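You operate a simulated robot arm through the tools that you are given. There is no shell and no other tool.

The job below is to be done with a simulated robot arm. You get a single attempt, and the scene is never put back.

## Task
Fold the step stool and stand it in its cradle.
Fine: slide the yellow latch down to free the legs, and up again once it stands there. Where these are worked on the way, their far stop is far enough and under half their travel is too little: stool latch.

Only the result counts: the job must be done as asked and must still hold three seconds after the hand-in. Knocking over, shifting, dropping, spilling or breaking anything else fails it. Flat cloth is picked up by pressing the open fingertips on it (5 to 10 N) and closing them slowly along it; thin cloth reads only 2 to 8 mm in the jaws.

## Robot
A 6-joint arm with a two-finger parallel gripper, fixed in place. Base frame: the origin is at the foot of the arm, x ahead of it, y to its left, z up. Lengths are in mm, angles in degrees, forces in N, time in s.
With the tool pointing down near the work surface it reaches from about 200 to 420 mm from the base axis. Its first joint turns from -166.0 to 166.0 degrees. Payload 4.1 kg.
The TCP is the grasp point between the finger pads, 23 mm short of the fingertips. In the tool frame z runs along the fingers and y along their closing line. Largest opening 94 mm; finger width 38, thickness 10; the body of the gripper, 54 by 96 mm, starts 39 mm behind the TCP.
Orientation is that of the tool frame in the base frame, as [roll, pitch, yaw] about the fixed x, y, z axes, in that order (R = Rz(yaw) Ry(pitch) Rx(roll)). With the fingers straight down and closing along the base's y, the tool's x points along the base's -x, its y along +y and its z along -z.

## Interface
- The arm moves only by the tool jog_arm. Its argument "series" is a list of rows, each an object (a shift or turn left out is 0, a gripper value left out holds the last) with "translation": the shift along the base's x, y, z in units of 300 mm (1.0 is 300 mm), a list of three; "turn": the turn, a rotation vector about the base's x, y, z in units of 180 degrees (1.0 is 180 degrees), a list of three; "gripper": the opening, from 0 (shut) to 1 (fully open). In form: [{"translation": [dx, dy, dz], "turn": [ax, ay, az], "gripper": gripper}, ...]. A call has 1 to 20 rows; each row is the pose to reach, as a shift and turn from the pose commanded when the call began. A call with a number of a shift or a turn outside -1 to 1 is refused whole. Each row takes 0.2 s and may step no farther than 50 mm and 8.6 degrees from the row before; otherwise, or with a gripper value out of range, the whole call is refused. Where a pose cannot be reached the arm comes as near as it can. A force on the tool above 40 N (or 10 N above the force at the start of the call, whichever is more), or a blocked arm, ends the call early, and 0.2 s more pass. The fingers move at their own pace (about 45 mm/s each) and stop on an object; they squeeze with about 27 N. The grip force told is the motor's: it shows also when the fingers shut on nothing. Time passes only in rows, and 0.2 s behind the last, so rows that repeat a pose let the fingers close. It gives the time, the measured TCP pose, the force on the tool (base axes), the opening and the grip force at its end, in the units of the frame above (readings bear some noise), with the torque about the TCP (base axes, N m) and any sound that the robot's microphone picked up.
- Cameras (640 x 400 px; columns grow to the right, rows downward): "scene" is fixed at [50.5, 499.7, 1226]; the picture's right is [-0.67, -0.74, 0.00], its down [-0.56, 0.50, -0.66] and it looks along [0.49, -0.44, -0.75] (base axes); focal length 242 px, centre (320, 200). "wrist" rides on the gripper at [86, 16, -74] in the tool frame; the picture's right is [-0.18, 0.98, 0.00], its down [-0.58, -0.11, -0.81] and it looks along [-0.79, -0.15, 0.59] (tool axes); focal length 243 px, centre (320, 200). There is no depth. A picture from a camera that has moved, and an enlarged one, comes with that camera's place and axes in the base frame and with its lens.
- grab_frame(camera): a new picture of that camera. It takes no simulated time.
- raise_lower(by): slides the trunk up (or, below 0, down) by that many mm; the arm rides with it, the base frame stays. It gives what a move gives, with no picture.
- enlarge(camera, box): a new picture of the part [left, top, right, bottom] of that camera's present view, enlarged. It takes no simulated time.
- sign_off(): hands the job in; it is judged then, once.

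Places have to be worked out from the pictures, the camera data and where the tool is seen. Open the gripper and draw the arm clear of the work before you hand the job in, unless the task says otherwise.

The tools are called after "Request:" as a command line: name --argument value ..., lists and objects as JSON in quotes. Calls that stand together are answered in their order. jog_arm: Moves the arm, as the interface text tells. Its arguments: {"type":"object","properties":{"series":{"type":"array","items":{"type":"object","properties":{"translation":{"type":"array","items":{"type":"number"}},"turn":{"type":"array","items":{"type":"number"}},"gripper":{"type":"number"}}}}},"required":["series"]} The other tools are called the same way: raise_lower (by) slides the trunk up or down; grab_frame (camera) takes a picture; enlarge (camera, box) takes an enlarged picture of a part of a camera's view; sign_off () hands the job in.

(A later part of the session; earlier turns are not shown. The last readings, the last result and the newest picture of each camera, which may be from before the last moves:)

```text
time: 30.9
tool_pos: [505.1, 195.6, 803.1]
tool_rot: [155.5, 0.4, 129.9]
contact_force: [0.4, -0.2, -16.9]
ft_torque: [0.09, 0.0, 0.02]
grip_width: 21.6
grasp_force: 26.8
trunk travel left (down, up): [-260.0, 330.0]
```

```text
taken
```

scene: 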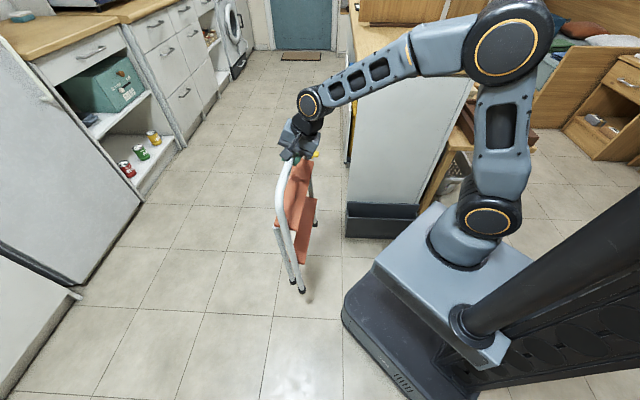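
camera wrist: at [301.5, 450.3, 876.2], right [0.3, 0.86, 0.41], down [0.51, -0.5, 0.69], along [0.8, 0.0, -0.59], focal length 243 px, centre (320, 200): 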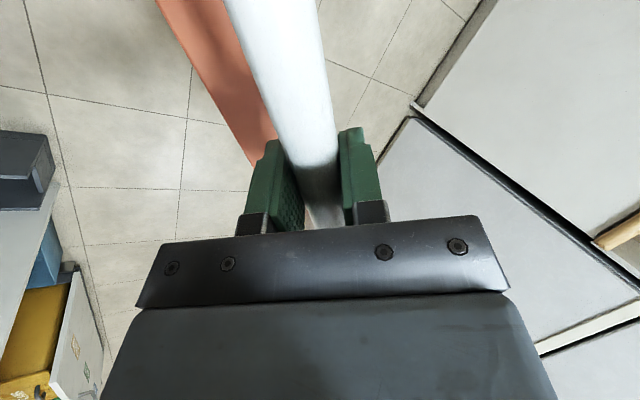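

Steady. Second segment.

Request:
jog_arm --series '[{"translation": [-0.0008, -0.0107, 0], "turn": [0, 0, -0.003]}, {"translation": [-0.0031, -0.0422, 0], "turn": [0, 0, -0.0117]}, {"translation": [-0.0068, -0.093, 0], "turn": [0, 0, -0.0258]}, {"translation": [-0.0118, -0.1606, 0], "turn": [0, 0, -0.0444]}, {"translation": [-0.0177, -0.2415, 0], "turn": [0, 0, -0.0668]}, {"translation": [-0.0244, -0.3316, 0], "turn": [0, 0, -0.0918]}, {"translation": [-0.0314, -0.4265, 0], "turn": [0, 0, -0.1181]}, {"translation": [-0.0383, -0.5214, 0], "turn": [0, 0, -0.1443]}, {"translation": [-0.045, -0.6115, 0], "turn": [0, 0, -0.1693]}, {"translation": [-0.0509, -0.6924, 0], "turn": [0, 0, -0.1917]}, {"translation": [-0.0559, -0.76, 0], "turn": [0, 0, -0.2103]}, {"translation": [-0.0596, -0.8108, 0], "turn": [0, 0, -0.2244]}, {"translation": [-0.0619, -0.8423, 0], "turn": [0, 0, -0.2331]}, {"translation": [-0.0627, -0.853, 0], "turn": [0, 0, -0.2361]}, {"translation": [-0.0627, -0.853, 0], "turn": [0, 0, -0.2361]}]'

Request:
grab_frame --camera "scene"

Request:
grab_frame --camera "wrist"

```text
time: 34.1
tool_pos: [490.4, -59.8, 802.9]
tool_rot: [155.5, 0.4, 87.4]
contact_force: [0.0, 0.2, -16.6]
ft_torque: [0.07, -0.01, -0.02]
grip_width: 21.5
grasp_force: 27.5
trunk travel left (down, up): [-260.0, 330.0]
```

```text
taken
```

scene: 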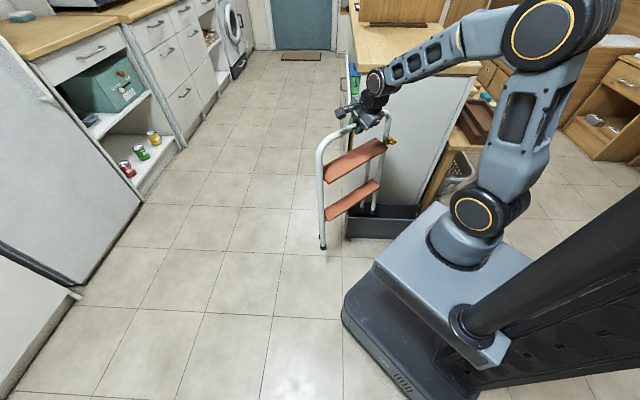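

```text
taken
camera wrist: at [477.2, 29.7, 876.3], right [0.89, -0.22, 0.41], down [-0.46, -0.56, 0.69], along [0.07, -0.8, -0.59], focal length 243 px, centre (320, 200)
```

wrist: 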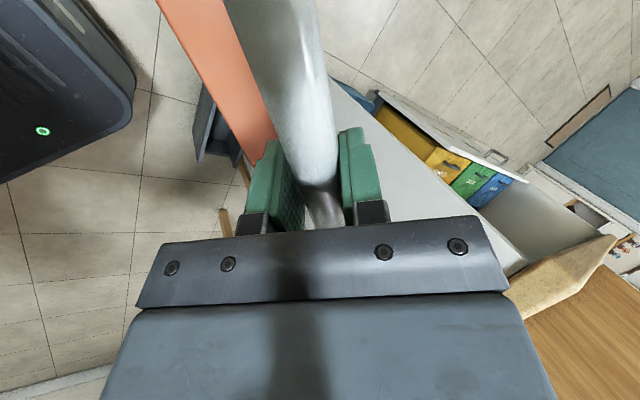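

Third segment: I bring it square to the cradle but still about 100 mm in front of it, at a pose near (357, -251, 803).

Request:
jog_arm --series '[{"translation": [-0.0056, -0.008, 0], "turn": [0, 0, -0.003]}, {"translation": [-0.0221, -0.0316, 0], "turn": [0, 0, -0.0117]}, {"translation": [-0.0486, -0.0697, 0], "turn": [0, 0, -0.0257]}, {"translation": [-0.0839, -0.1202, 0], "turn": [0, 0, -0.0444]}, {"translation": [-0.1262, -0.1808, 0], "turn": [0, 0, -0.0667]}, {"translation": [-0.1733, -0.2483, 0], "turn": [0, 0, -0.0916]}, {"translation": [-0.2229, -0.3194, 0], "turn": [0, 0, -0.1178]}, {"translation": [-0.2724, -0.3904, 0], "turn": [0, 0, -0.144]}, {"translation": [-0.3195, -0.4579, 0], "turn": [0, 0, -0.1689]}, {"translation": [-0.3618, -0.5185, 0], "turn": [0, 0, -0.1912]}, {"translation": [-0.3971, -0.569, 0], "turn": [0, 0, -0.2099]}, {"translation": [-0.4236, -0.6071, 0], "turn": [0, 0, -0.2239]}, {"translation": [-0.4401, -0.6307, 0], "turn": [0, 0, -0.2326]}, {"translation": [-0.4457, -0.6387, 0], "turn": [0, 0, -0.2356]}, {"translation": [-0.4457, -0.6387, 0], "turn": [0, 0, -0.2356]}]'

Request:
grab_frame --camera "scene"

Request:
grab_frame --camera "wrist"

```text
time: 37.3
tool_pos: [352.4, -251.8, 801.9]
tool_rot: [155.7, 0.6, 44.9]
contact_force: [-0.9, 0.3, -16.2]
ft_torque: [0.05, -0.06, 0.01]
grip_width: 21.5
grasp_force: 27.3
trunk travel left (down, up): [-260.0, 330.0]
```

```text
taken
```

scene: 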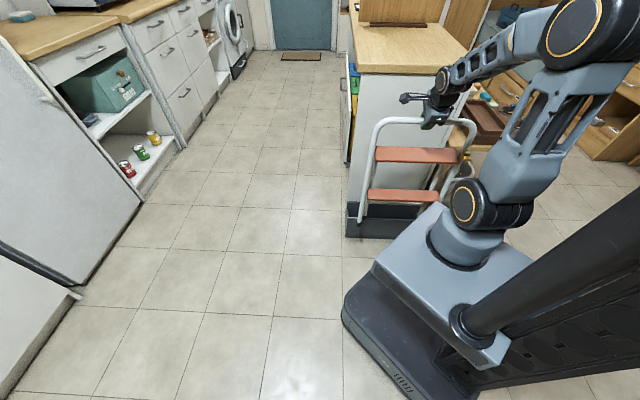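

```text
taken
camera wrist: at [402.9, -177.5, 875.9], right [0.51, -0.76, 0.41], down [-0.71, -0.1, 0.69], along [-0.49, -0.64, -0.59], focal length 243 px, centre (320, 200)
```

wrist: 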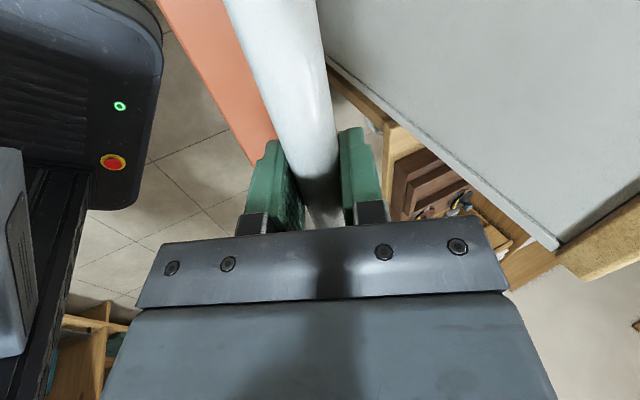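

The stool is square to the cradle with its front facing out. I check the foot positions against the cradle walls closely.

Request:
enlarge --camera "scene" --box '[330, 90, 490, 250]'

Request:
enlarge --camera "scene" --box '[335, 170, 435, 245]'

```text
2.50 times, centred on (410, 170) of scene
camera zoom: at [50.5, 499.7, 1226.0], right [-0.67, -0.74, 0.0], down [-0.56, 0.5, -0.66], along [0.49, -0.44, -0.75], focal length 604 px, centre (95, 275)
```

zoom: 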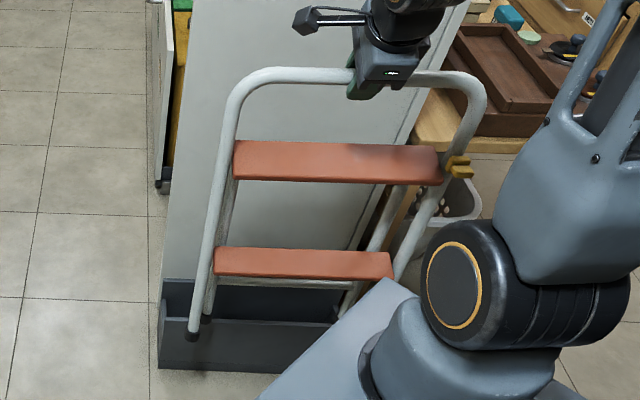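

```text
5.33 times, centred on (385, 208) of scene
camera zoom: at [50.5, 499.7, 1226.0], right [-0.67, -0.74, 0.0], down [-0.56, 0.5, -0.66], along [0.49, -0.44, -0.75], focal length 1288 px, centre (-27, 160)
```

zoom: 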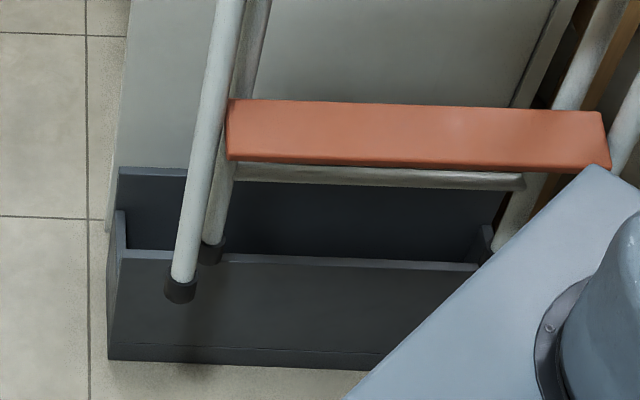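

Reading the feet and the cradle in the same image, the feet will be centred in the slot with the TCP at about e=78, m=549, i.e. (443, -333). I move there slowly at the same height, feet about 55 mm above the walls.

Request:
jog_arm --series '[{"translation": [0.0074, -0.0066, 0]}, {"translation": [0.0289, -0.0259, 0]}, {"translation": [0.0624, -0.0558, 0]}, {"translation": [0.1047, -0.0935, 0]}, {"translation": [0.1515, -0.1353, 0]}, {"translation": [0.1983, -0.1772, 0]}, {"translation": [0.2406, -0.2149, 0]}, {"translation": [0.2741, -0.2448, 0]}, {"translation": [0.2956, -0.2641, 0]}, {"translation": [0.303, -0.2707, 0]}, {"translation": [0.303, -0.2707, 0]}, {"translation": [0.303, -0.2707, 0]}]'

Request:
enlarge --camera "scene" --box '[330, 90, 490, 250]'

Request:
grab_frame --camera "wrist"

```text
time: 39.9
tool_pos: [446.1, -332.8, 803.4]
tool_rot: [155.6, 0.5, 45.0]
contact_force: [0.4, -0.2, -16.9]
ft_torque: [0.06, -0.02, 0.01]
grip_width: 21.4
grasp_force: 26.7
trunk travel left (down, up): [-260.0, 330.0]
```

```text
2.50 times, centred on (410, 170) of scene
camera zoom: at [50.5, 499.7, 1226.0], right [-0.67, -0.74, 0.0], down [-0.56, 0.5, -0.66], along [0.49, -0.44, -0.75], focal length 604 px, centre (95, 275)
```

zoom: 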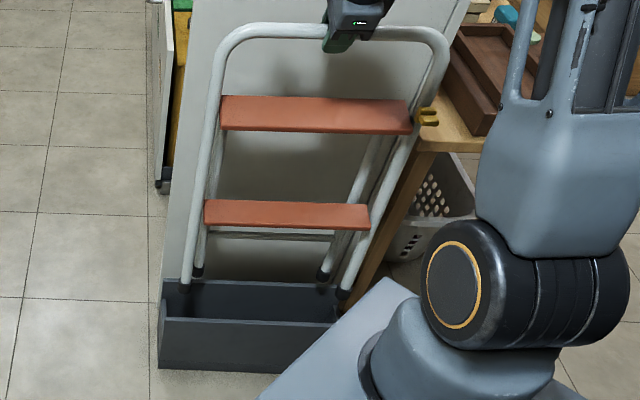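

```text
taken
camera wrist: at [495.8, -258.2, 877.2], right [0.51, -0.76, 0.41], down [-0.71, -0.1, 0.69], along [-0.49, -0.64, -0.59], focal length 243 px, centre (320, 200)
```

wrist: 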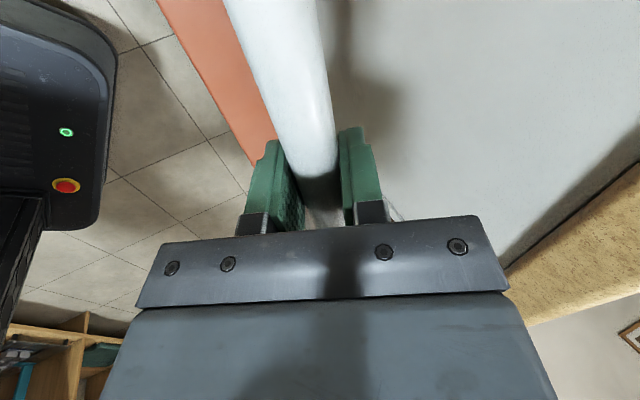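

Request:
enlarge --camera "scene" --box '[340, 185, 420, 240]'

```text
7.27 times, centred on (380, 212) of scene
camera zoom: at [50.5, 499.7, 1226.0], right [-0.67, -0.74, 0.0], down [-0.56, 0.5, -0.66], along [0.49, -0.44, -0.75], focal length 1757 px, centre (-116, 109)
```

zoom: 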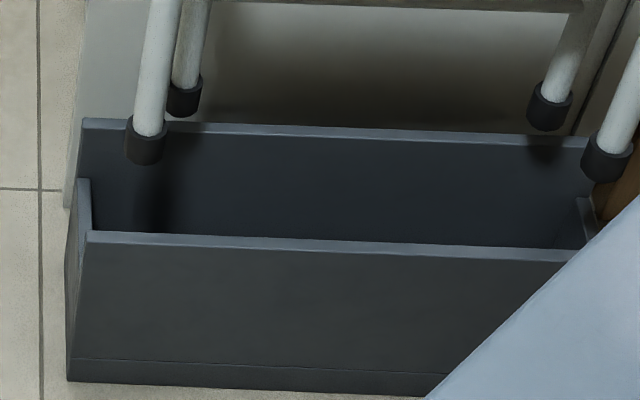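

In the scene frame the feet span m 491–567 and e ±181 about 75.5, and the slot spans m 478–580 centred on e = 76, so the stool is centred over the slot. I lower in stages with the trunk.

Request:
raise_lower --by -50

Request:
enlarge --camera "scene" --box '[340, 185, 420, 240]'

```text
time: 40.8
tool_pos: [445.9, -332.6, 753.9]
tool_rot: [155.6, 0.6, 45.0]
contact_force: [-0.7, 0.0, -16.9]
ft_torque: [0.09, -0.08, -0.02]
grip_width: 21.6
grasp_force: 26.7
trunk travel left (down, up): [-210.0, 380.0]
```

```text
7.27 times, centred on (380, 212) of scene
camera zoom: at [50.5, 499.7, 1226.0], right [-0.67, -0.74, 0.0], down [-0.56, 0.5, -0.66], along [0.49, -0.44, -0.75], focal length 1757 px, centre (-116, 109)
```

zoom: 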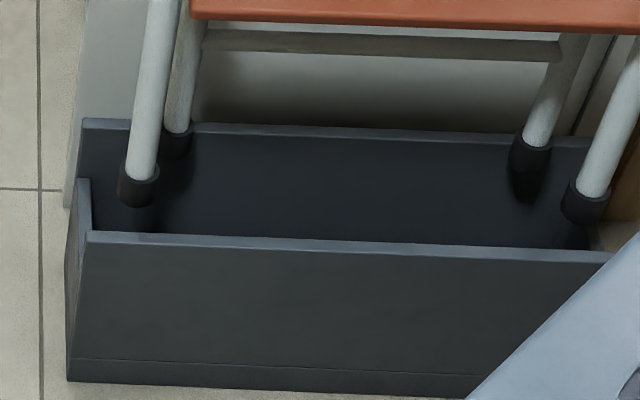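

The feet are entering cleanly at wall-top height. I continue down.

Request:
raise_lower --by -50

Request:
enlarge --camera "scene" --box '[340, 185, 420, 240]'

```text
time: 41.7
tool_pos: [445.1, -332.3, 703.4]
tool_rot: [155.7, 0.5, 45.0]
contact_force: [0.6, 0.6, -16.5]
ft_torque: [0.08, -0.04, -0.01]
grip_width: 21.6
grasp_force: 26.6
trunk travel left (down, up): [-160.0, 430.0]
```

```text
7.27 times, centred on (380, 212) of scene
camera zoom: at [50.5, 499.7, 1226.0], right [-0.67, -0.74, 0.0], down [-0.56, 0.5, -0.66], along [0.49, -0.44, -0.75], focal length 1757 px, centre (-116, 109)
```

zoom: 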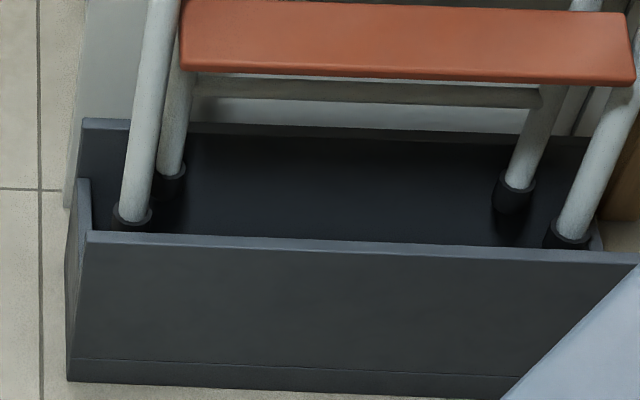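

The full weight is still on the hand and nothing is touching. I keep lowering.

Request:
raise_lower --by -50

Request:
raise_lower --by -40

Request:
enlarge --camera "scene" --box '[330, 100, 490, 240]'

```text
time: 42.6
tool_pos: [446.2, -332.9, 654.1]
tool_rot: [155.5, 0.4, 45.1]
contact_force: [-0.4, 0.2, -16.8]
ft_torque: [0.03, -0.03, -0.01]
grip_width: 21.6
grasp_force: 27.0
trunk travel left (down, up): [-110.0, 480.0]
```

```text
time: 43.5
tool_pos: [446.7, -331.8, 613.5]
tool_rot: [155.5, 0.4, 45.0]
contact_force: [0.0, 0.4, -17.6]
ft_torque: [0.06, -0.05, 0.01]
grip_width: 21.7
grasp_force: 27.1
trunk travel left (down, up): [-70.0, 520.0]
```

```text
2.86 times, centred on (410, 170) of scene
camera zoom: at [50.5, 499.7, 1226.0], right [-0.67, -0.74, 0.0], down [-0.56, 0.5, -0.66], along [0.49, -0.44, -0.75], focal length 690 px, centre (63, 286)
```

zoom: 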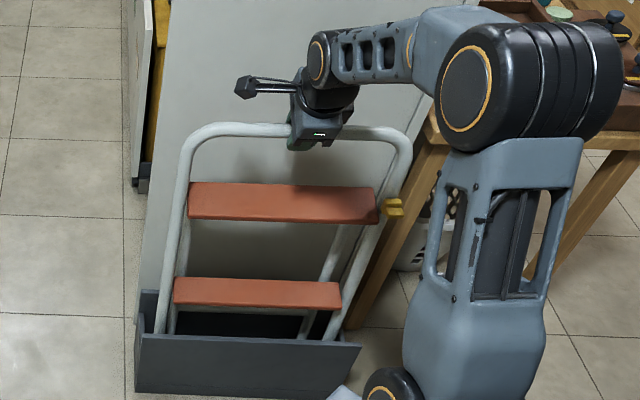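

The feet should be about 55 mm up now. I lower in small steps and watch for the load to transfer.

Request:
raise_lower --by -20

Request:
raise_lower --by -10

```text
time: 44.1
tool_pos: [445.8, -333.1, 598.5]
tool_rot: [155.0, 0.4, 45.1]
contact_force: [-2.1, -1.5, 12.5]
ft_torque: [-0.31, -0.16, -0.16]
grip_width: 22.0
grasp_force: 27.2
trunk travel left (down, up): [-50.0, 540.0]
```

```text
time: 44.5
tool_pos: [448.1, -333.8, 597.8]
tool_rot: [154.1, 0.4, 45.0]
contact_force: [-2.4, -1.7, 8.8]
ft_torque: [-0.19, -0.33, 0.04]
grip_width: 21.7
grasp_force: 26.3
trunk travel left (down, up): [-45.0, 545.0]
stopped: the force on the tool passed its limit at 47 N (the readings are from after the stop); the commanded pose is now the measured one
```

Contact at TCP z of about 598, and the load has passed to the cradle floor. I look at how it stands before releasing.

Request:
enlarge --camera "scene" --box '[340, 180, 430, 245]'

Request:
enlarge --camera "scene" --box '[330, 100, 490, 240]'

Request:
grab_frame --camera "wrist"

```text
6.15 times, centred on (385, 212) of scene
camera zoom: at [50.5, 499.7, 1226.0], right [-0.67, -0.74, 0.0], down [-0.56, 0.5, -0.66], along [0.49, -0.44, -0.75], focal length 1486 px, centre (-80, 123)
```

zoom: 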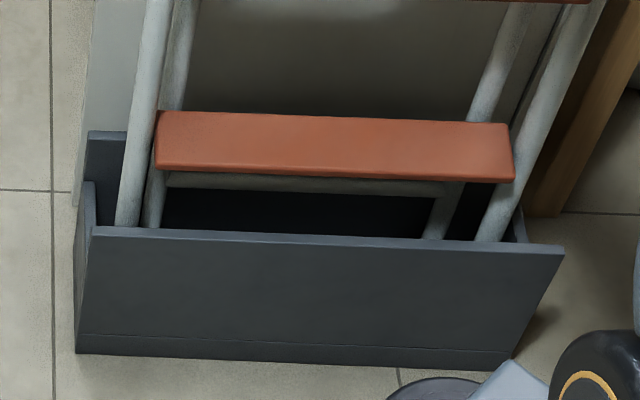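

```text
2.86 times, centred on (410, 170) of scene
camera zoom: at [50.5, 499.7, 1226.0], right [-0.67, -0.74, 0.0], down [-0.56, 0.5, -0.66], along [0.49, -0.44, -0.75], focal length 690 px, centre (63, 286)
```

zoom: 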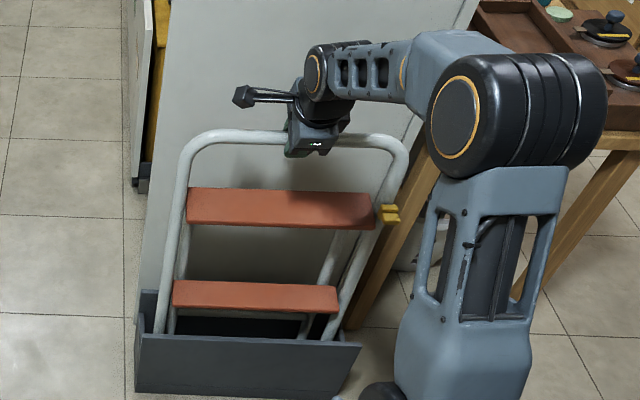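

```text
taken
camera wrist: at [496.3, -259.3, 671.3], right [0.5, -0.75, 0.43], down [-0.73, -0.09, 0.68], along [-0.48, -0.65, -0.59], focal length 243 px, centre (320, 200)
```

wrist: 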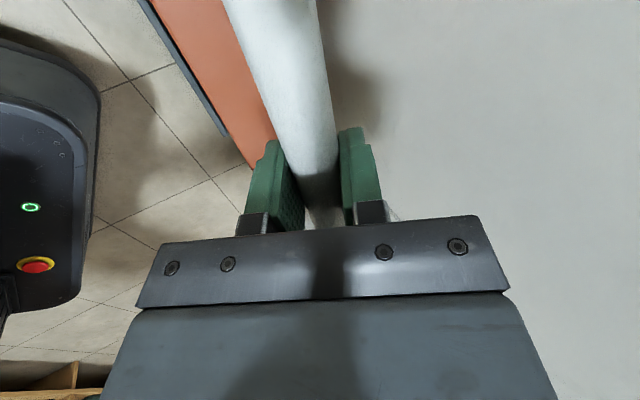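

It stands in the slot with all the legs inside the walls. I ease up about 2 mm to zero the pressing force before opening the jaws.

Request:
jog_arm --series '[{"translation": [0, 0, 0.004]}, {"translation": [0, 0, 0.008]}, {"translation": [0, 0, 0.008]}]'

```text
time: 45.4
tool_pos: [447.9, -333.1, 596.8]
tool_rot: [154.6, 0.4, 45.1]
contact_force: [-2.2, -2.5, -5.2]
ft_torque: [0.11, -0.22, 0.01]
grip_width: 21.7
grasp_force: 27.4
trunk travel left (down, up): [-45.0, 545.0]
```

The hand now carries only about 5 N. I open the jaws just a little, so the tube stays captured, and see whether the stool stays put.

Request:
jog_arm --series '[{"gripper": 0.26}, {"gripper": 0.3}, {"gripper": 0.34}, {"gripper": 0.38}, {"gripper": 0.38}, {"gripper": 0.38}, {"gripper": 0.38}, {"gripper": 0.38}]'

Request:
grab_frame --camera "wrist"

Request:
enlarge --camera "scene" --box '[330, 100, 490, 240]'

```text
time: 47.1
tool_pos: [448.5, -334.1, 598.4]
tool_rot: [154.6, 0.4, 45.1]
contact_force: [-0.2, 0.8, -0.4]
ft_torque: [0.02, 0.03, -0.03]
grip_width: 36.0
grasp_force: 0.2
trunk travel left (down, up): [-45.0, 545.0]
```

```text
taken
camera wrist: at [496.5, -259.2, 672.5], right [0.5, -0.75, 0.42], down [-0.72, -0.09, 0.68], along [-0.48, -0.65, -0.59], focal length 243 px, centre (320, 200)
```

wrist: 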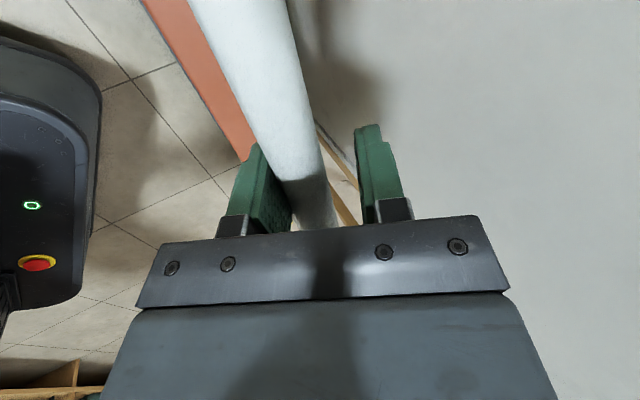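

```text
2.86 times, centred on (410, 170) of scene
camera zoom: at [50.5, 499.7, 1226.0], right [-0.67, -0.74, 0.0], down [-0.56, 0.5, -0.66], along [0.49, -0.44, -0.75], focal length 690 px, centre (63, 286)
```

zoom: 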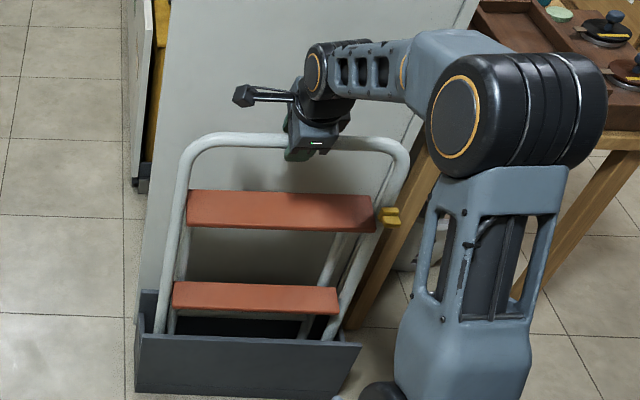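

Request:
enlarge --camera "wrist" --box '[220, 80, 420, 240]'

Request:
enlarge --camera "scene" --box '[340, 180, 430, 245]'

```text
2.50 times, centred on (320, 160) of wrist
camera zoom: at [496.5, -259.2, 672.5], right [0.5, -0.75, 0.42], down [-0.72, -0.09, 0.68], along [-0.48, -0.65, -0.59], focal length 606 px, centre (320, 300)
```

zoom: 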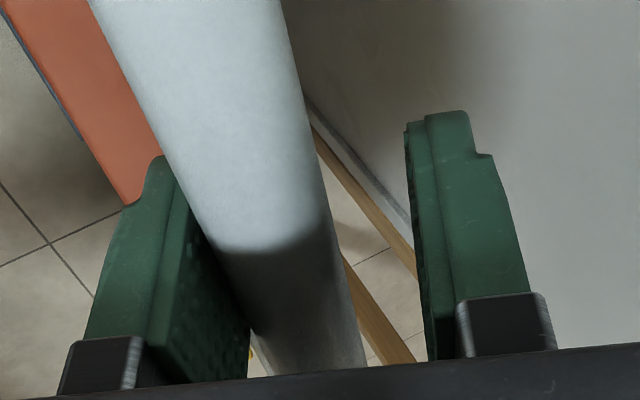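

```text
6.15 times, centred on (385, 212) of scene
camera zoom: at [50.5, 499.7, 1226.0], right [-0.67, -0.74, 0.0], down [-0.56, 0.5, -0.66], along [0.49, -0.44, -0.75], focal length 1486 px, centre (-80, 123)
```

zoom: 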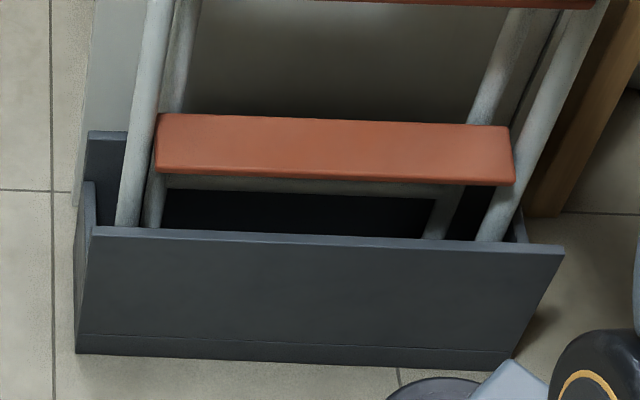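

The tube has tipped about 7 mm onto the front finger. The rear legs are slightly longer when folded, so it wants to lean gently against the cradle's front wall. I let it down under control by easing the half-open jaws away from the cabinet.

Request:
jog_arm --series '[{"translation": [-0.0095, 0.0095, 0]}, {"translation": [-0.019, 0.019, 0]}, {"translation": [-0.0285, 0.0285, -0.001]}, {"translation": [-0.038, 0.038, -0.001]}, {"translation": [-0.0475, 0.0475, -0.002]}, {"translation": [-0.0475, 0.0475, -0.002]}]'

Request:
enlarge --camera "wrist" --box '[220, 80, 420, 240]'

Request:
enlarge --camera "scene" --box '[330, 100, 490, 240]'

```text
time: 48.5
tool_pos: [433.7, -320.5, 597.3]
tool_rot: [154.5, 0.3, 45.0]
contact_force: [-0.2, 0.2, -0.2]
ft_torque: [0.0, 0.01, -0.01]
grip_width: 35.9
grasp_force: 0.2
trunk travel left (down, up): [-45.0, 545.0]
```

```text
2.50 times, centred on (320, 160) of wrist
camera zoom: at [482.7, -245.5, 671.2], right [0.5, -0.75, 0.43], down [-0.72, -0.09, 0.68], along [-0.48, -0.65, -0.59], focal length 606 px, centre (320, 300)
```

zoom: 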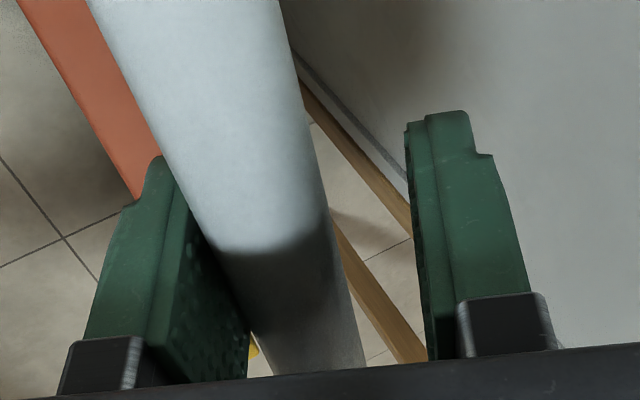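

```text
2.86 times, centred on (410, 170) of scene
camera zoom: at [50.5, 499.7, 1226.0], right [-0.67, -0.74, 0.0], down [-0.56, 0.5, -0.66], along [0.49, -0.44, -0.75], focal length 690 px, centre (63, 286)
```

zoom: 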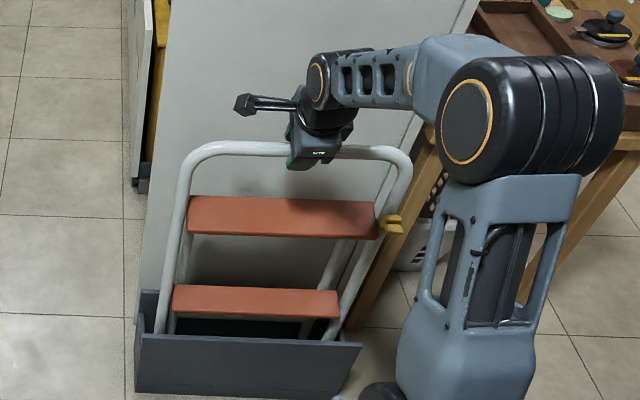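

The tube follows the front finger, leaning forward with almost no force. I keep easing.

Request:
jog_arm --series '[{"translation": [-0.0095, 0.0095, -0.001]}, {"translation": [-0.019, 0.019, -0.002]}, {"translation": [-0.0285, 0.0285, -0.003]}, {"translation": [-0.038, 0.038, -0.004]}, {"translation": [-0.0475, 0.0475, -0.005]}, {"translation": [-0.0475, 0.0475, -0.005]}]'

Request:
enlarge --camera "wrist" --box '[220, 80, 420, 240]'

Request:
enlarge --camera "scene" --box '[330, 100, 490, 240]'

```text
time: 50.0
tool_pos: [420.1, -306.8, 595.7]
tool_rot: [154.5, 0.4, 44.9]
contact_force: [0.1, -0.4, 0.7]
ft_torque: [0.02, 0.01, -0.02]
grip_width: 35.9
grasp_force: 0.4
trunk travel left (down, up): [-45.0, 545.0]
```

```text
2.50 times, centred on (320, 160) of wrist
camera zoom: at [467.9, -231.7, 670.0], right [0.5, -0.75, 0.43], down [-0.72, -0.09, 0.68], along [-0.48, -0.65, -0.59], focal length 606 px, centre (320, 300)
```

zoom: 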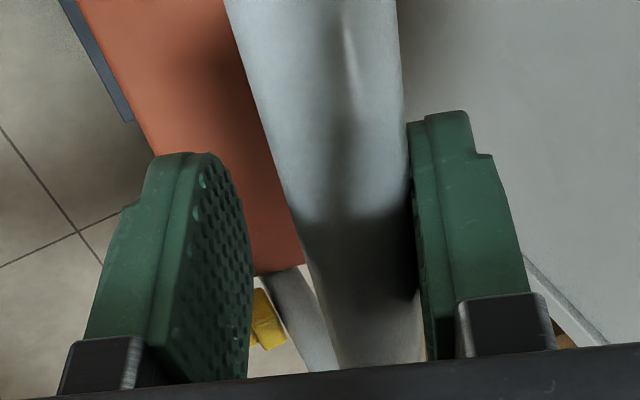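

```text
2.86 times, centred on (410, 170) of scene
camera zoom: at [50.5, 499.7, 1226.0], right [-0.67, -0.74, 0.0], down [-0.56, 0.5, -0.66], along [0.49, -0.44, -0.75], focal length 690 px, centre (63, 286)
```

zoom: 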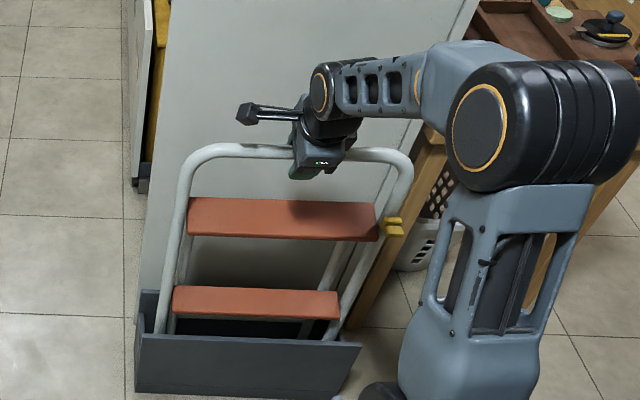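

The stool has settled by itself: the tube stopped about 31 mm forward of plumb (about 3°), and it no longer follows the finger. I recentre the jaws on the tube, open them, and withdraw along the tool axis.

Request:
jog_arm --series '[{"translation": [0.007, -0.007, 0]}, {"translation": [0.0141, -0.0141, 0], "gripper": 0.45}, {"translation": [0.0141, -0.0141, 0], "gripper": 0.6}, {"translation": [0.0141, -0.0141, 0], "gripper": 0.7}, {"translation": [0.0141, -0.0141, 0], "gripper": 0.7}, {"translation": [0.0041, -0.0041, 0.03], "gripper": 0.7}, {"translation": [-0.016, 0.016, 0.09], "gripper": 0.7}, {"translation": [-0.0463, 0.0463, 0.18], "gripper": 0.7}, {"translation": [-0.0767, 0.0767, 0.27], "gripper": 0.7}, {"translation": [-0.1077, 0.1077, 0.361], "gripper": 0.7}, {"translation": [-0.1077, 0.1077, 0.361], "gripper": 0.7}]'

Request:
grab_frame --camera "wrist"

Request:
enlarge --camera "scene" --box '[330, 100, 490, 240]'

```text
time: 52.4
tool_pos: [388.8, -273.0, 706.0]
tool_rot: [154.5, 0.4, 45.2]
contact_force: [0.4, 0.2, -0.1]
ft_torque: [0.02, 0.0, -0.02]
grip_width: 65.7
grasp_force: 0.1
trunk travel left (down, up): [-45.0, 545.0]
```

```text
taken
camera wrist: at [437.3, -198.0, 778.6], right [0.5, -0.75, 0.42], down [-0.72, -0.09, 0.68], along [-0.48, -0.65, -0.59], focal length 243 px, centre (320, 200)
```

wrist: 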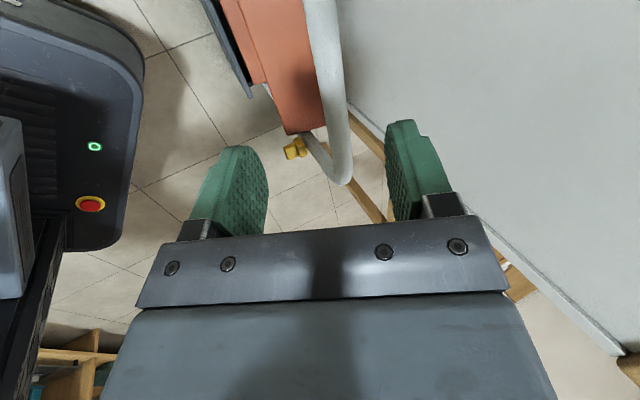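

```text
2.86 times, centred on (410, 170) of scene
camera zoom: at [50.5, 499.7, 1226.0], right [-0.67, -0.74, 0.0], down [-0.56, 0.5, -0.66], along [0.49, -0.44, -0.75], focal length 690 px, centre (63, 286)
```

zoom: 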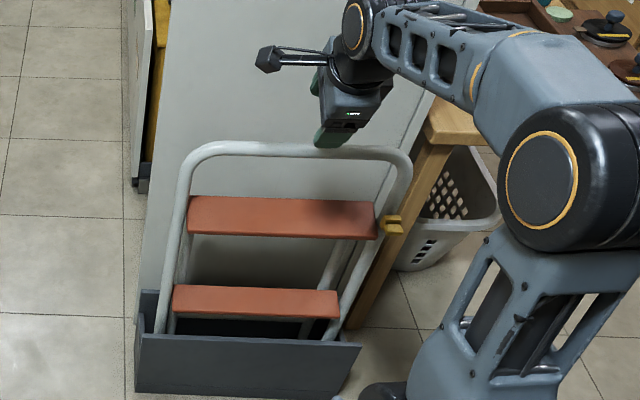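

The stool stands free in the cradle. Now the latch, near (289, -416, 470) on the right-hand upright, has to go up again. I first untilt the tool and move out in front of the latch side, away from the stool.

Request:
jog_arm --series '[{"translation": [-0.06, 0.02, 0.01], "turn": [0.0167, 0.0167, 0]}, {"translation": [-0.16, 0.0, 0.01], "turn": [0.0334, 0.0334, 0]}, {"translation": [-0.27, -0.05, 0.01], "turn": [0.0501, 0.0501, 0]}, {"translation": [-0.38, -0.11, 0], "turn": [0.0668, 0.0668, 0]}, {"translation": [-0.49, -0.17, 0], "turn": [0.0835, 0.0835, 0]}, {"translation": [-0.591, -0.223, 0], "turn": [0.1002, 0.1002, 0]}, {"translation": [-0.591, -0.223, 0], "turn": [0.1002, 0.1002, 0]}]'

Request:
jog_arm --series '[{"turn": [0, 0, 0.042]}, {"turn": [0, 0, 0.084]}, {"turn": [0, 0, 0.126]}, {"turn": [0, 0, 0.168]}, {"turn": [0, 0, 0.21]}, {"turn": [0, 0, 0.252]}, {"turn": [0, 0, 0.294]}, {"turn": [0, 0, 0.336]}, {"turn": [0, 0, 0.378]}, {"turn": [0, 0, 0.42]}, {"turn": [0, 0, 0.462]}, {"turn": [0, 0, 0.5]}, {"turn": [0, 0, 0.5]}]'

Request:
grab_frame --camera "wrist"

Request:
grab_frame --camera "scene"

```text
time: 54.0
tool_pos: [206.5, -340.3, 703.4]
tool_rot: [-179.9, 0.3, 45.2]
contact_force: [-0.1, -0.4, -0.5]
ft_torque: [-0.03, 0.01, 0.0]
grip_width: 66.0
grasp_force: 0.1
trunk travel left (down, up): [-45.0, 545.0]
```

```text
time: 56.8
tool_pos: [209.8, -339.2, 704.2]
tool_rot: [-180.0, 0.3, 135.3]
contact_force: [-0.7, 0.7, -0.2]
ft_torque: [0.0, 0.01, 0.0]
grip_width: 66.0
grasp_force: 0.0
trunk travel left (down, up): [-45.0, 545.0]
```

```text
taken
camera wrist: at [158.7, -265.6, 778.5], right [0.82, 0.57, 0.0], down [0.33, -0.48, 0.81], along [0.46, -0.67, -0.59], focal length 243 px, centre (320, 200)
```

wrist: 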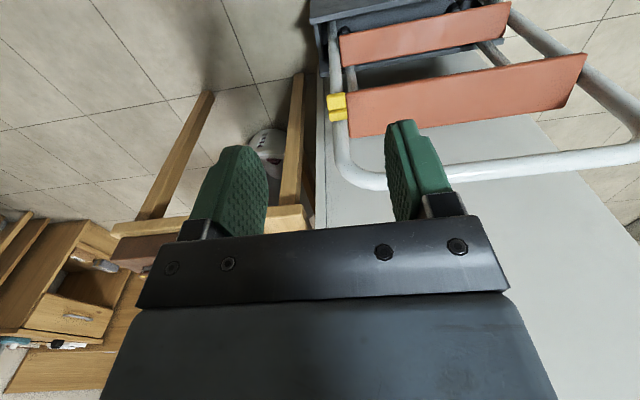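

```text
taken
```

scene: 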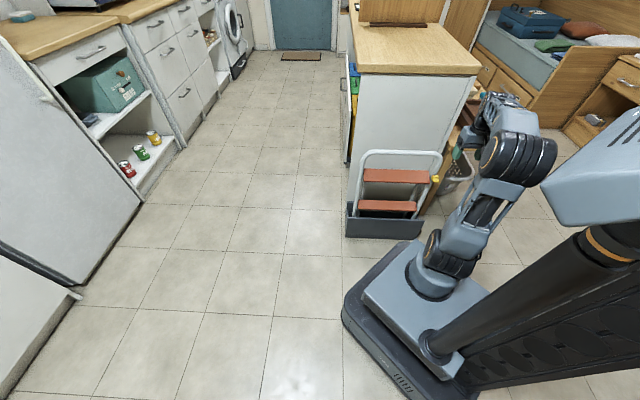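

Request:
enlarge --camera "wrist" --box '[300, 80, 380, 140]'

Request:
enlarge --camera "scene" --box '[400, 145, 460, 190]'

Request:
enlarge --camera "wrist" --box '[290, 0, 490, 125]'

```text
6.67 times, centred on (340, 110) of wrist
camera zoom: at [158.7, -265.6, 778.5], right [0.82, 0.57, 0.0], down [0.33, -0.48, 0.81], along [0.46, -0.67, -0.59], focal length 1618 px, centre (187, 800)
```

zoom: 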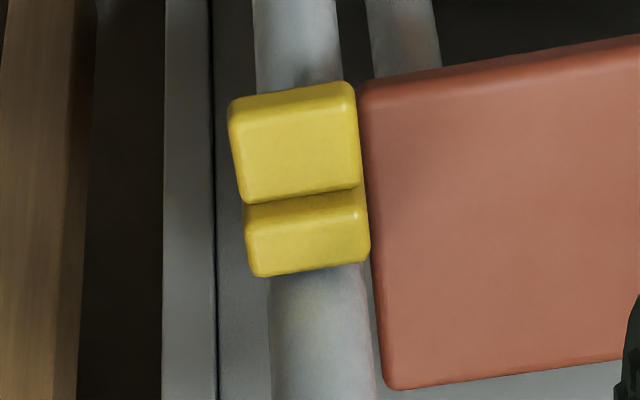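

```text
8.89 times, centred on (430, 168) of scene
camera zoom: at [50.5, 499.7, 1226.0], right [-0.67, -0.74, 0.0], down [-0.56, 0.5, -0.66], along [0.49, -0.44, -0.75], focal length 2147 px, centre (-658, 489)
```

zoom: 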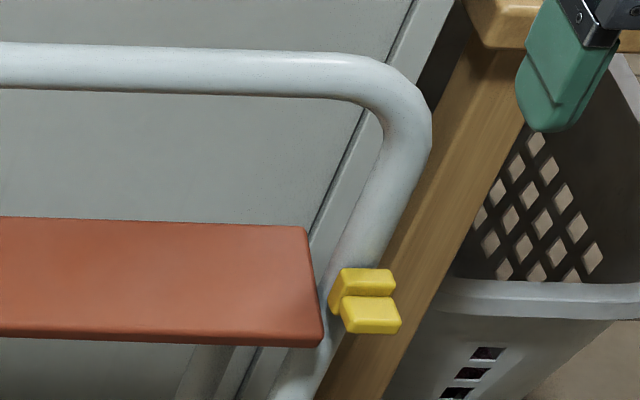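

```text
3.20 times, centred on (390, 62) of wrist
camera zoom: at [158.7, -265.6, 778.5], right [0.82, 0.57, 0.0], down [0.33, -0.48, 0.81], along [0.46, -0.67, -0.59], focal length 776 px, centre (96, 640)
```

zoom: 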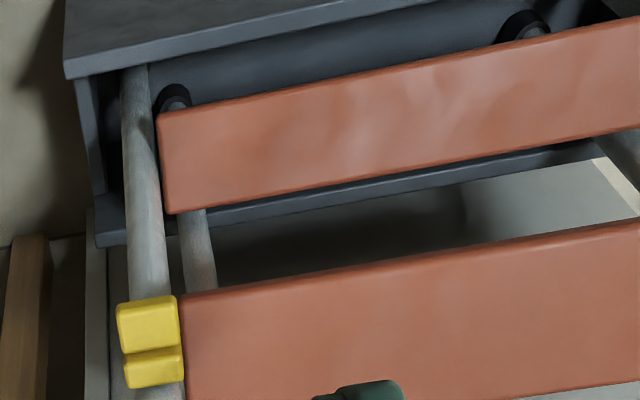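

The latch (tab and base together) triangulates to about (290, -413, 475), with the tab centre near e = -86, m = 489. I tilt the tool 20° toward the stool and go to a pre-grasp point 80 mm short of the tab, with the jaws closing along the stool's width.

Request:
jog_arm --series '[{"translation": [0.02, -0.018, -0.1], "turn": [-0.0157, -0.0157, 0], "gripper": 0.6}, {"translation": [0.055, -0.047, -0.2], "turn": [-0.0314, -0.0314, 0], "gripper": 0.6}, {"translation": [0.095, -0.082, -0.3], "turn": [-0.0472, -0.0472, 0], "gripper": 0.6}, {"translation": [0.135, -0.116, -0.4], "turn": [-0.0629, -0.0629, 0], "gripper": 0.6}, {"translation": [0.1707, -0.1467, -0.4933], "turn": [-0.0786, -0.0786, 0], "gripper": 0.6}, {"translation": [0.1707, -0.1467, -0.4933], "turn": [-0.0786, -0.0786, 0], "gripper": 0.6}]'

Request:
grab_frame --camera "wrist"

Request:
enlarge --camera "scene" --box '[380, 110, 500, 200]'

```text
time: 58.1
tool_pos: [262.9, -386.4, 555.1]
tool_rot: [-179.9, 20.4, 135.2]
contact_force: [-0.6, -0.4, -0.5]
ft_torque: [0.01, 0.01, 0.01]
grip_width: 56.3
grasp_force: 0.0
trunk travel left (down, up): [-45.0, 545.0]
```

```text
taken
camera wrist: at [197.2, -297.9, 596.0], right [0.81, 0.58, 0.06], down [0.11, -0.26, 0.96], along [0.57, -0.77, -0.28], focal length 243 px, centre (320, 200)
```

wrist: 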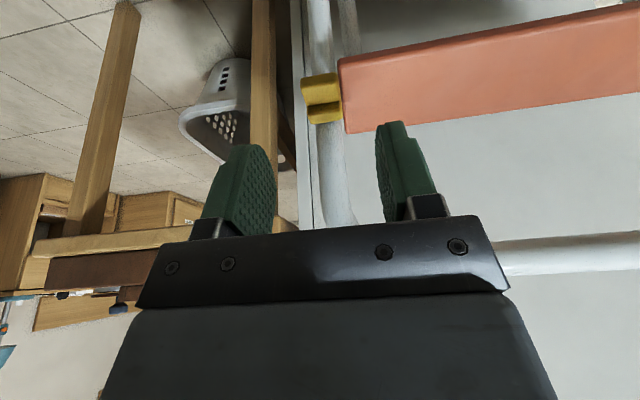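

```text
4.44 times, centred on (440, 155) of scene
camera zoom: at [50.5, 499.7, 1226.0], right [-0.67, -0.74, 0.0], down [-0.56, 0.5, -0.66], along [0.49, -0.44, -0.75], focal length 1074 px, centre (-213, 400)
```

zoom: 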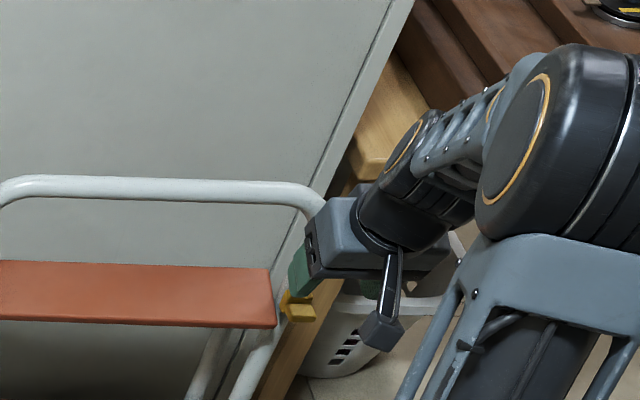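

Request:
enlarge --camera "wrist" --box '[280, 50, 380, 140]'

```text
4.44 times, centred on (330, 95) of wrist
camera zoom: at [197.2, -297.9, 596.0], right [0.81, 0.58, 0.06], down [0.11, -0.26, 0.96], along [0.57, -0.77, -0.28], focal length 1078 px, centre (276, 667)
```

zoom: 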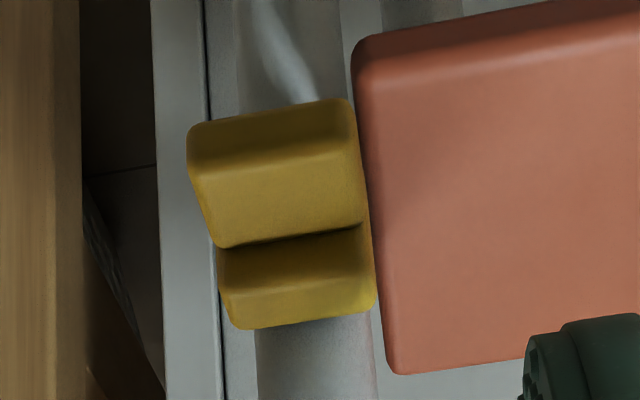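

The close view gives the tab's top centre at about m = 487, e = -86, z = 483. I advance 75 mm along the tool axis so that the open fingers straddle the tab.

Request:
jog_arm --series '[{"translation": [0.015, -0.0134, -0.0586]}, {"translation": [0.03, -0.0268, -0.1172]}, {"translation": [0.0448, -0.0401, -0.1757]}, {"translation": [0.0597, -0.0535, -0.2343]}, {"translation": [0.0597, -0.0535, -0.2343]}]'

Request:
grab_frame --camera "wrist"

Request:
enlarge --camera "scene" --box '[390, 130, 480, 200]'

```text
time: 59.4
tool_pos: [281.7, -401.0, 486.7]
tool_rot: [-180.0, 20.5, 135.3]
contact_force: [-0.6, -0.1, 0.5]
ft_torque: [-0.01, -0.01, 0.0]
grip_width: 56.6
grasp_force: 0.1
trunk travel left (down, up): [-45.0, 545.0]
```

```text
taken
camera wrist: at [216.2, -312.6, 526.0], right [0.81, 0.58, 0.06], down [0.11, -0.26, 0.96], along [0.57, -0.77, -0.28], focal length 243 px, centre (320, 200)
```

wrist: 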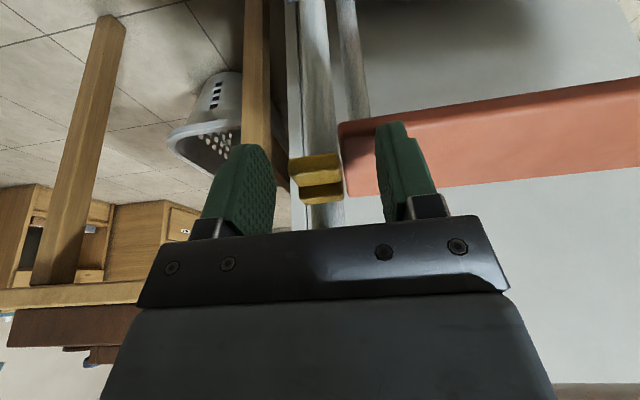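

```text
5.71 times, centred on (435, 165) of scene
camera zoom: at [50.5, 499.7, 1226.0], right [-0.67, -0.74, 0.0], down [-0.56, 0.5, -0.66], along [0.49, -0.44, -0.75], focal length 1380 px, centre (-337, 400)
```

zoom: 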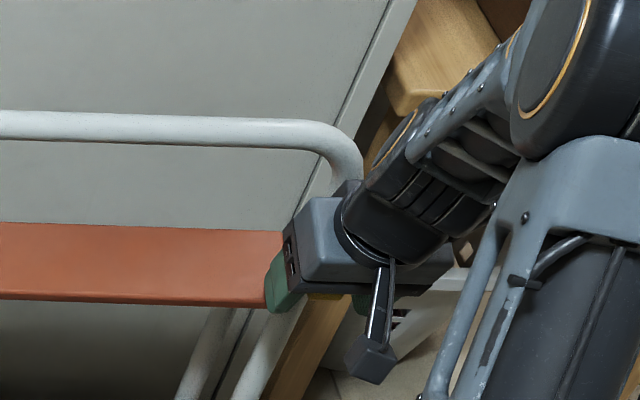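

Request:
enlarge --camera "wrist" --box '[220, 100, 420, 230]'

```text
3.08 times, centred on (320, 165) of wrist
camera zoom: at [216.2, -312.6, 526.0], right [0.81, 0.58, 0.06], down [0.11, -0.26, 0.96], along [0.57, -0.77, -0.28], focal length 746 px, centre (320, 308)
```

zoom: 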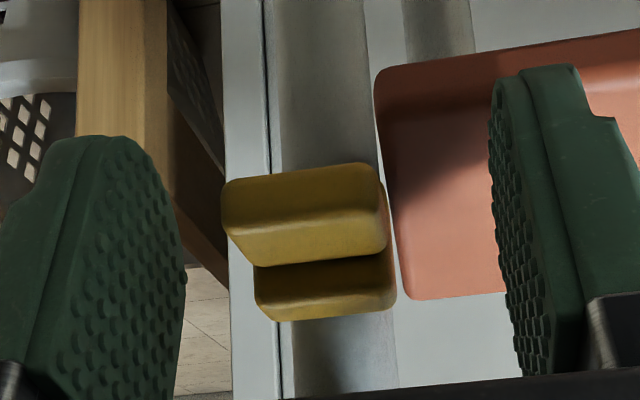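

In the tool frame the tab's front face lies at about (0, -2.6, 11) mm, so it is well within the pads. I shift 2.6 mm to centre and close slowly on its sides.

Request:
jog_arm --series '[{"translation": [-0.0061, -0.0061, 0], "gripper": 0.5}, {"translation": [-0.0061, -0.0061, 0], "gripper": 0.42}, {"translation": [-0.0061, -0.0061, 0], "gripper": 0.36}, {"translation": [-0.0061, -0.0061, 0], "gripper": 0.32}, {"translation": [-0.0061, -0.0061, 0], "gripper": 0.29}, {"translation": [-0.0061, -0.0061, 0], "gripper": 0.26}, {"translation": [-0.0061, -0.0061, 0], "gripper": 0.22}, {"translation": [-0.0061, -0.0061, 0], "gripper": 0.15}, {"translation": [-0.0061, -0.0061, 0], "gripper": 0.1}]'

Request:
enlarge --camera "wrist" --box '[220, 100, 420, 230]'

```text
time: 61.4
tool_pos: [278.3, -401.4, 486.0]
tool_rot: [-180.0, 20.5, 135.2]
contact_force: [1.4, 1.8, 0.6]
ft_torque: [0.02, -0.02, -0.14]
grip_width: 25.2
grasp_force: 26.6
trunk travel left (down, up): [-45.0, 545.0]
```

```text
3.08 times, centred on (320, 165) of wrist
camera zoom: at [213.4, -314.2, 526.6], right [0.81, 0.58, 0.06], down [0.11, -0.26, 0.96], along [0.57, -0.77, -0.28], focal length 746 px, centre (320, 308)
```

zoom: 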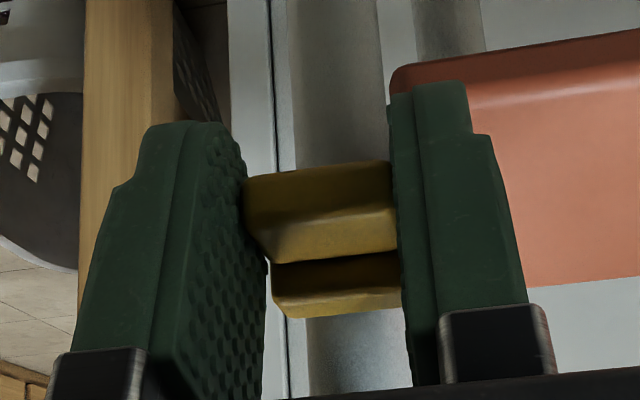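

The tab is gripped (25.2 mm, full force). I slide it up along the upright in small steps, first 17.5 mm.

Request:
jog_arm --series '[{"translation": [0.0003, -0.0003, 0.0083]}, {"translation": [0.0007, -0.0007, 0.0167]}, {"translation": [0.001, -0.001, 0.025]}, {"translation": [0.0013, -0.0013, 0.0333]}, {"translation": [0.0017, -0.0017, 0.0417]}, {"translation": [0.002, -0.002, 0.05]}, {"translation": [0.0023, -0.0023, 0.0583]}]'

Request:
enlarge --camera "wrist" --box '[220, 100, 420, 230]'

Request:
enlarge --camera "scene" --box '[330, 100, 490, 240]'

```text
time: 63.0
tool_pos: [278.2, -402.1, 502.3]
tool_rot: [-179.8, 20.4, 135.3]
contact_force: [1.3, 1.9, -1.0]
ft_torque: [0.28, 0.21, 0.16]
grip_width: 25.3
grasp_force: 27.2
trunk travel left (down, up): [-45.0, 545.0]
```

```text
3.08 times, centred on (320, 165) of wrist
camera zoom: at [213.1, -314.4, 543.3], right [0.81, 0.58, 0.06], down [0.11, -0.26, 0.96], along [0.57, -0.77, -0.28], focal length 746 px, centre (320, 308)
```

zoom: 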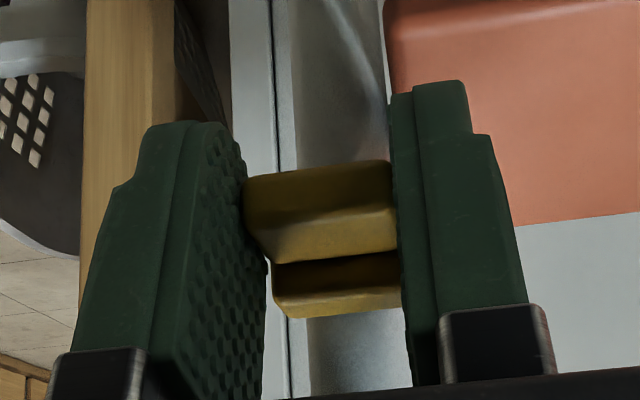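

```text
2.86 times, centred on (410, 170) of scene
camera zoom: at [50.5, 499.7, 1226.0], right [-0.67, -0.74, 0.0], down [-0.56, 0.5, -0.66], along [0.49, -0.44, -0.75], focal length 690 px, centre (63, 286)
```

zoom: 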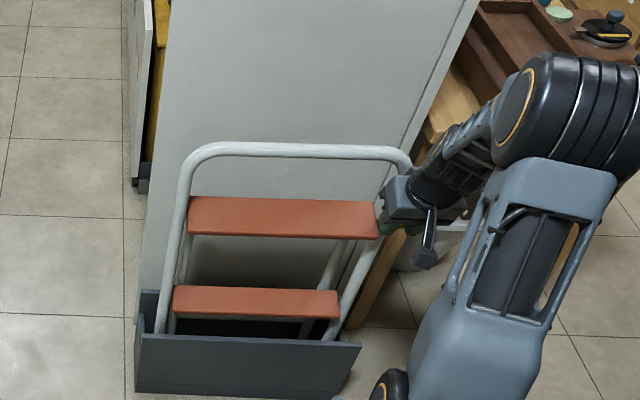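

The latch slid about 16 mm while the stool stayed put. I continue in 1 mm steps until the upper stop is felt.

Request:
jog_arm --series '[{"translation": [0.0002, -0.0002, 0.0033]}, {"translation": [0.0003, -0.0003, 0.0067]}, {"translation": [0.0004, -0.0004, 0.01]}, {"translation": [0.0005, -0.0005, 0.0133]}]'

```text
time: 64.0
tool_pos: [278.8, -403.0, 507.0]
tool_rot: [-179.9, 20.3, 135.2]
contact_force: [-0.5, 2.4, -0.7]
ft_torque: [0.28, 0.23, 0.12]
grip_width: 25.4
grasp_force: 26.7
trunk travel left (down, up): [-45.0, 545.0]
```

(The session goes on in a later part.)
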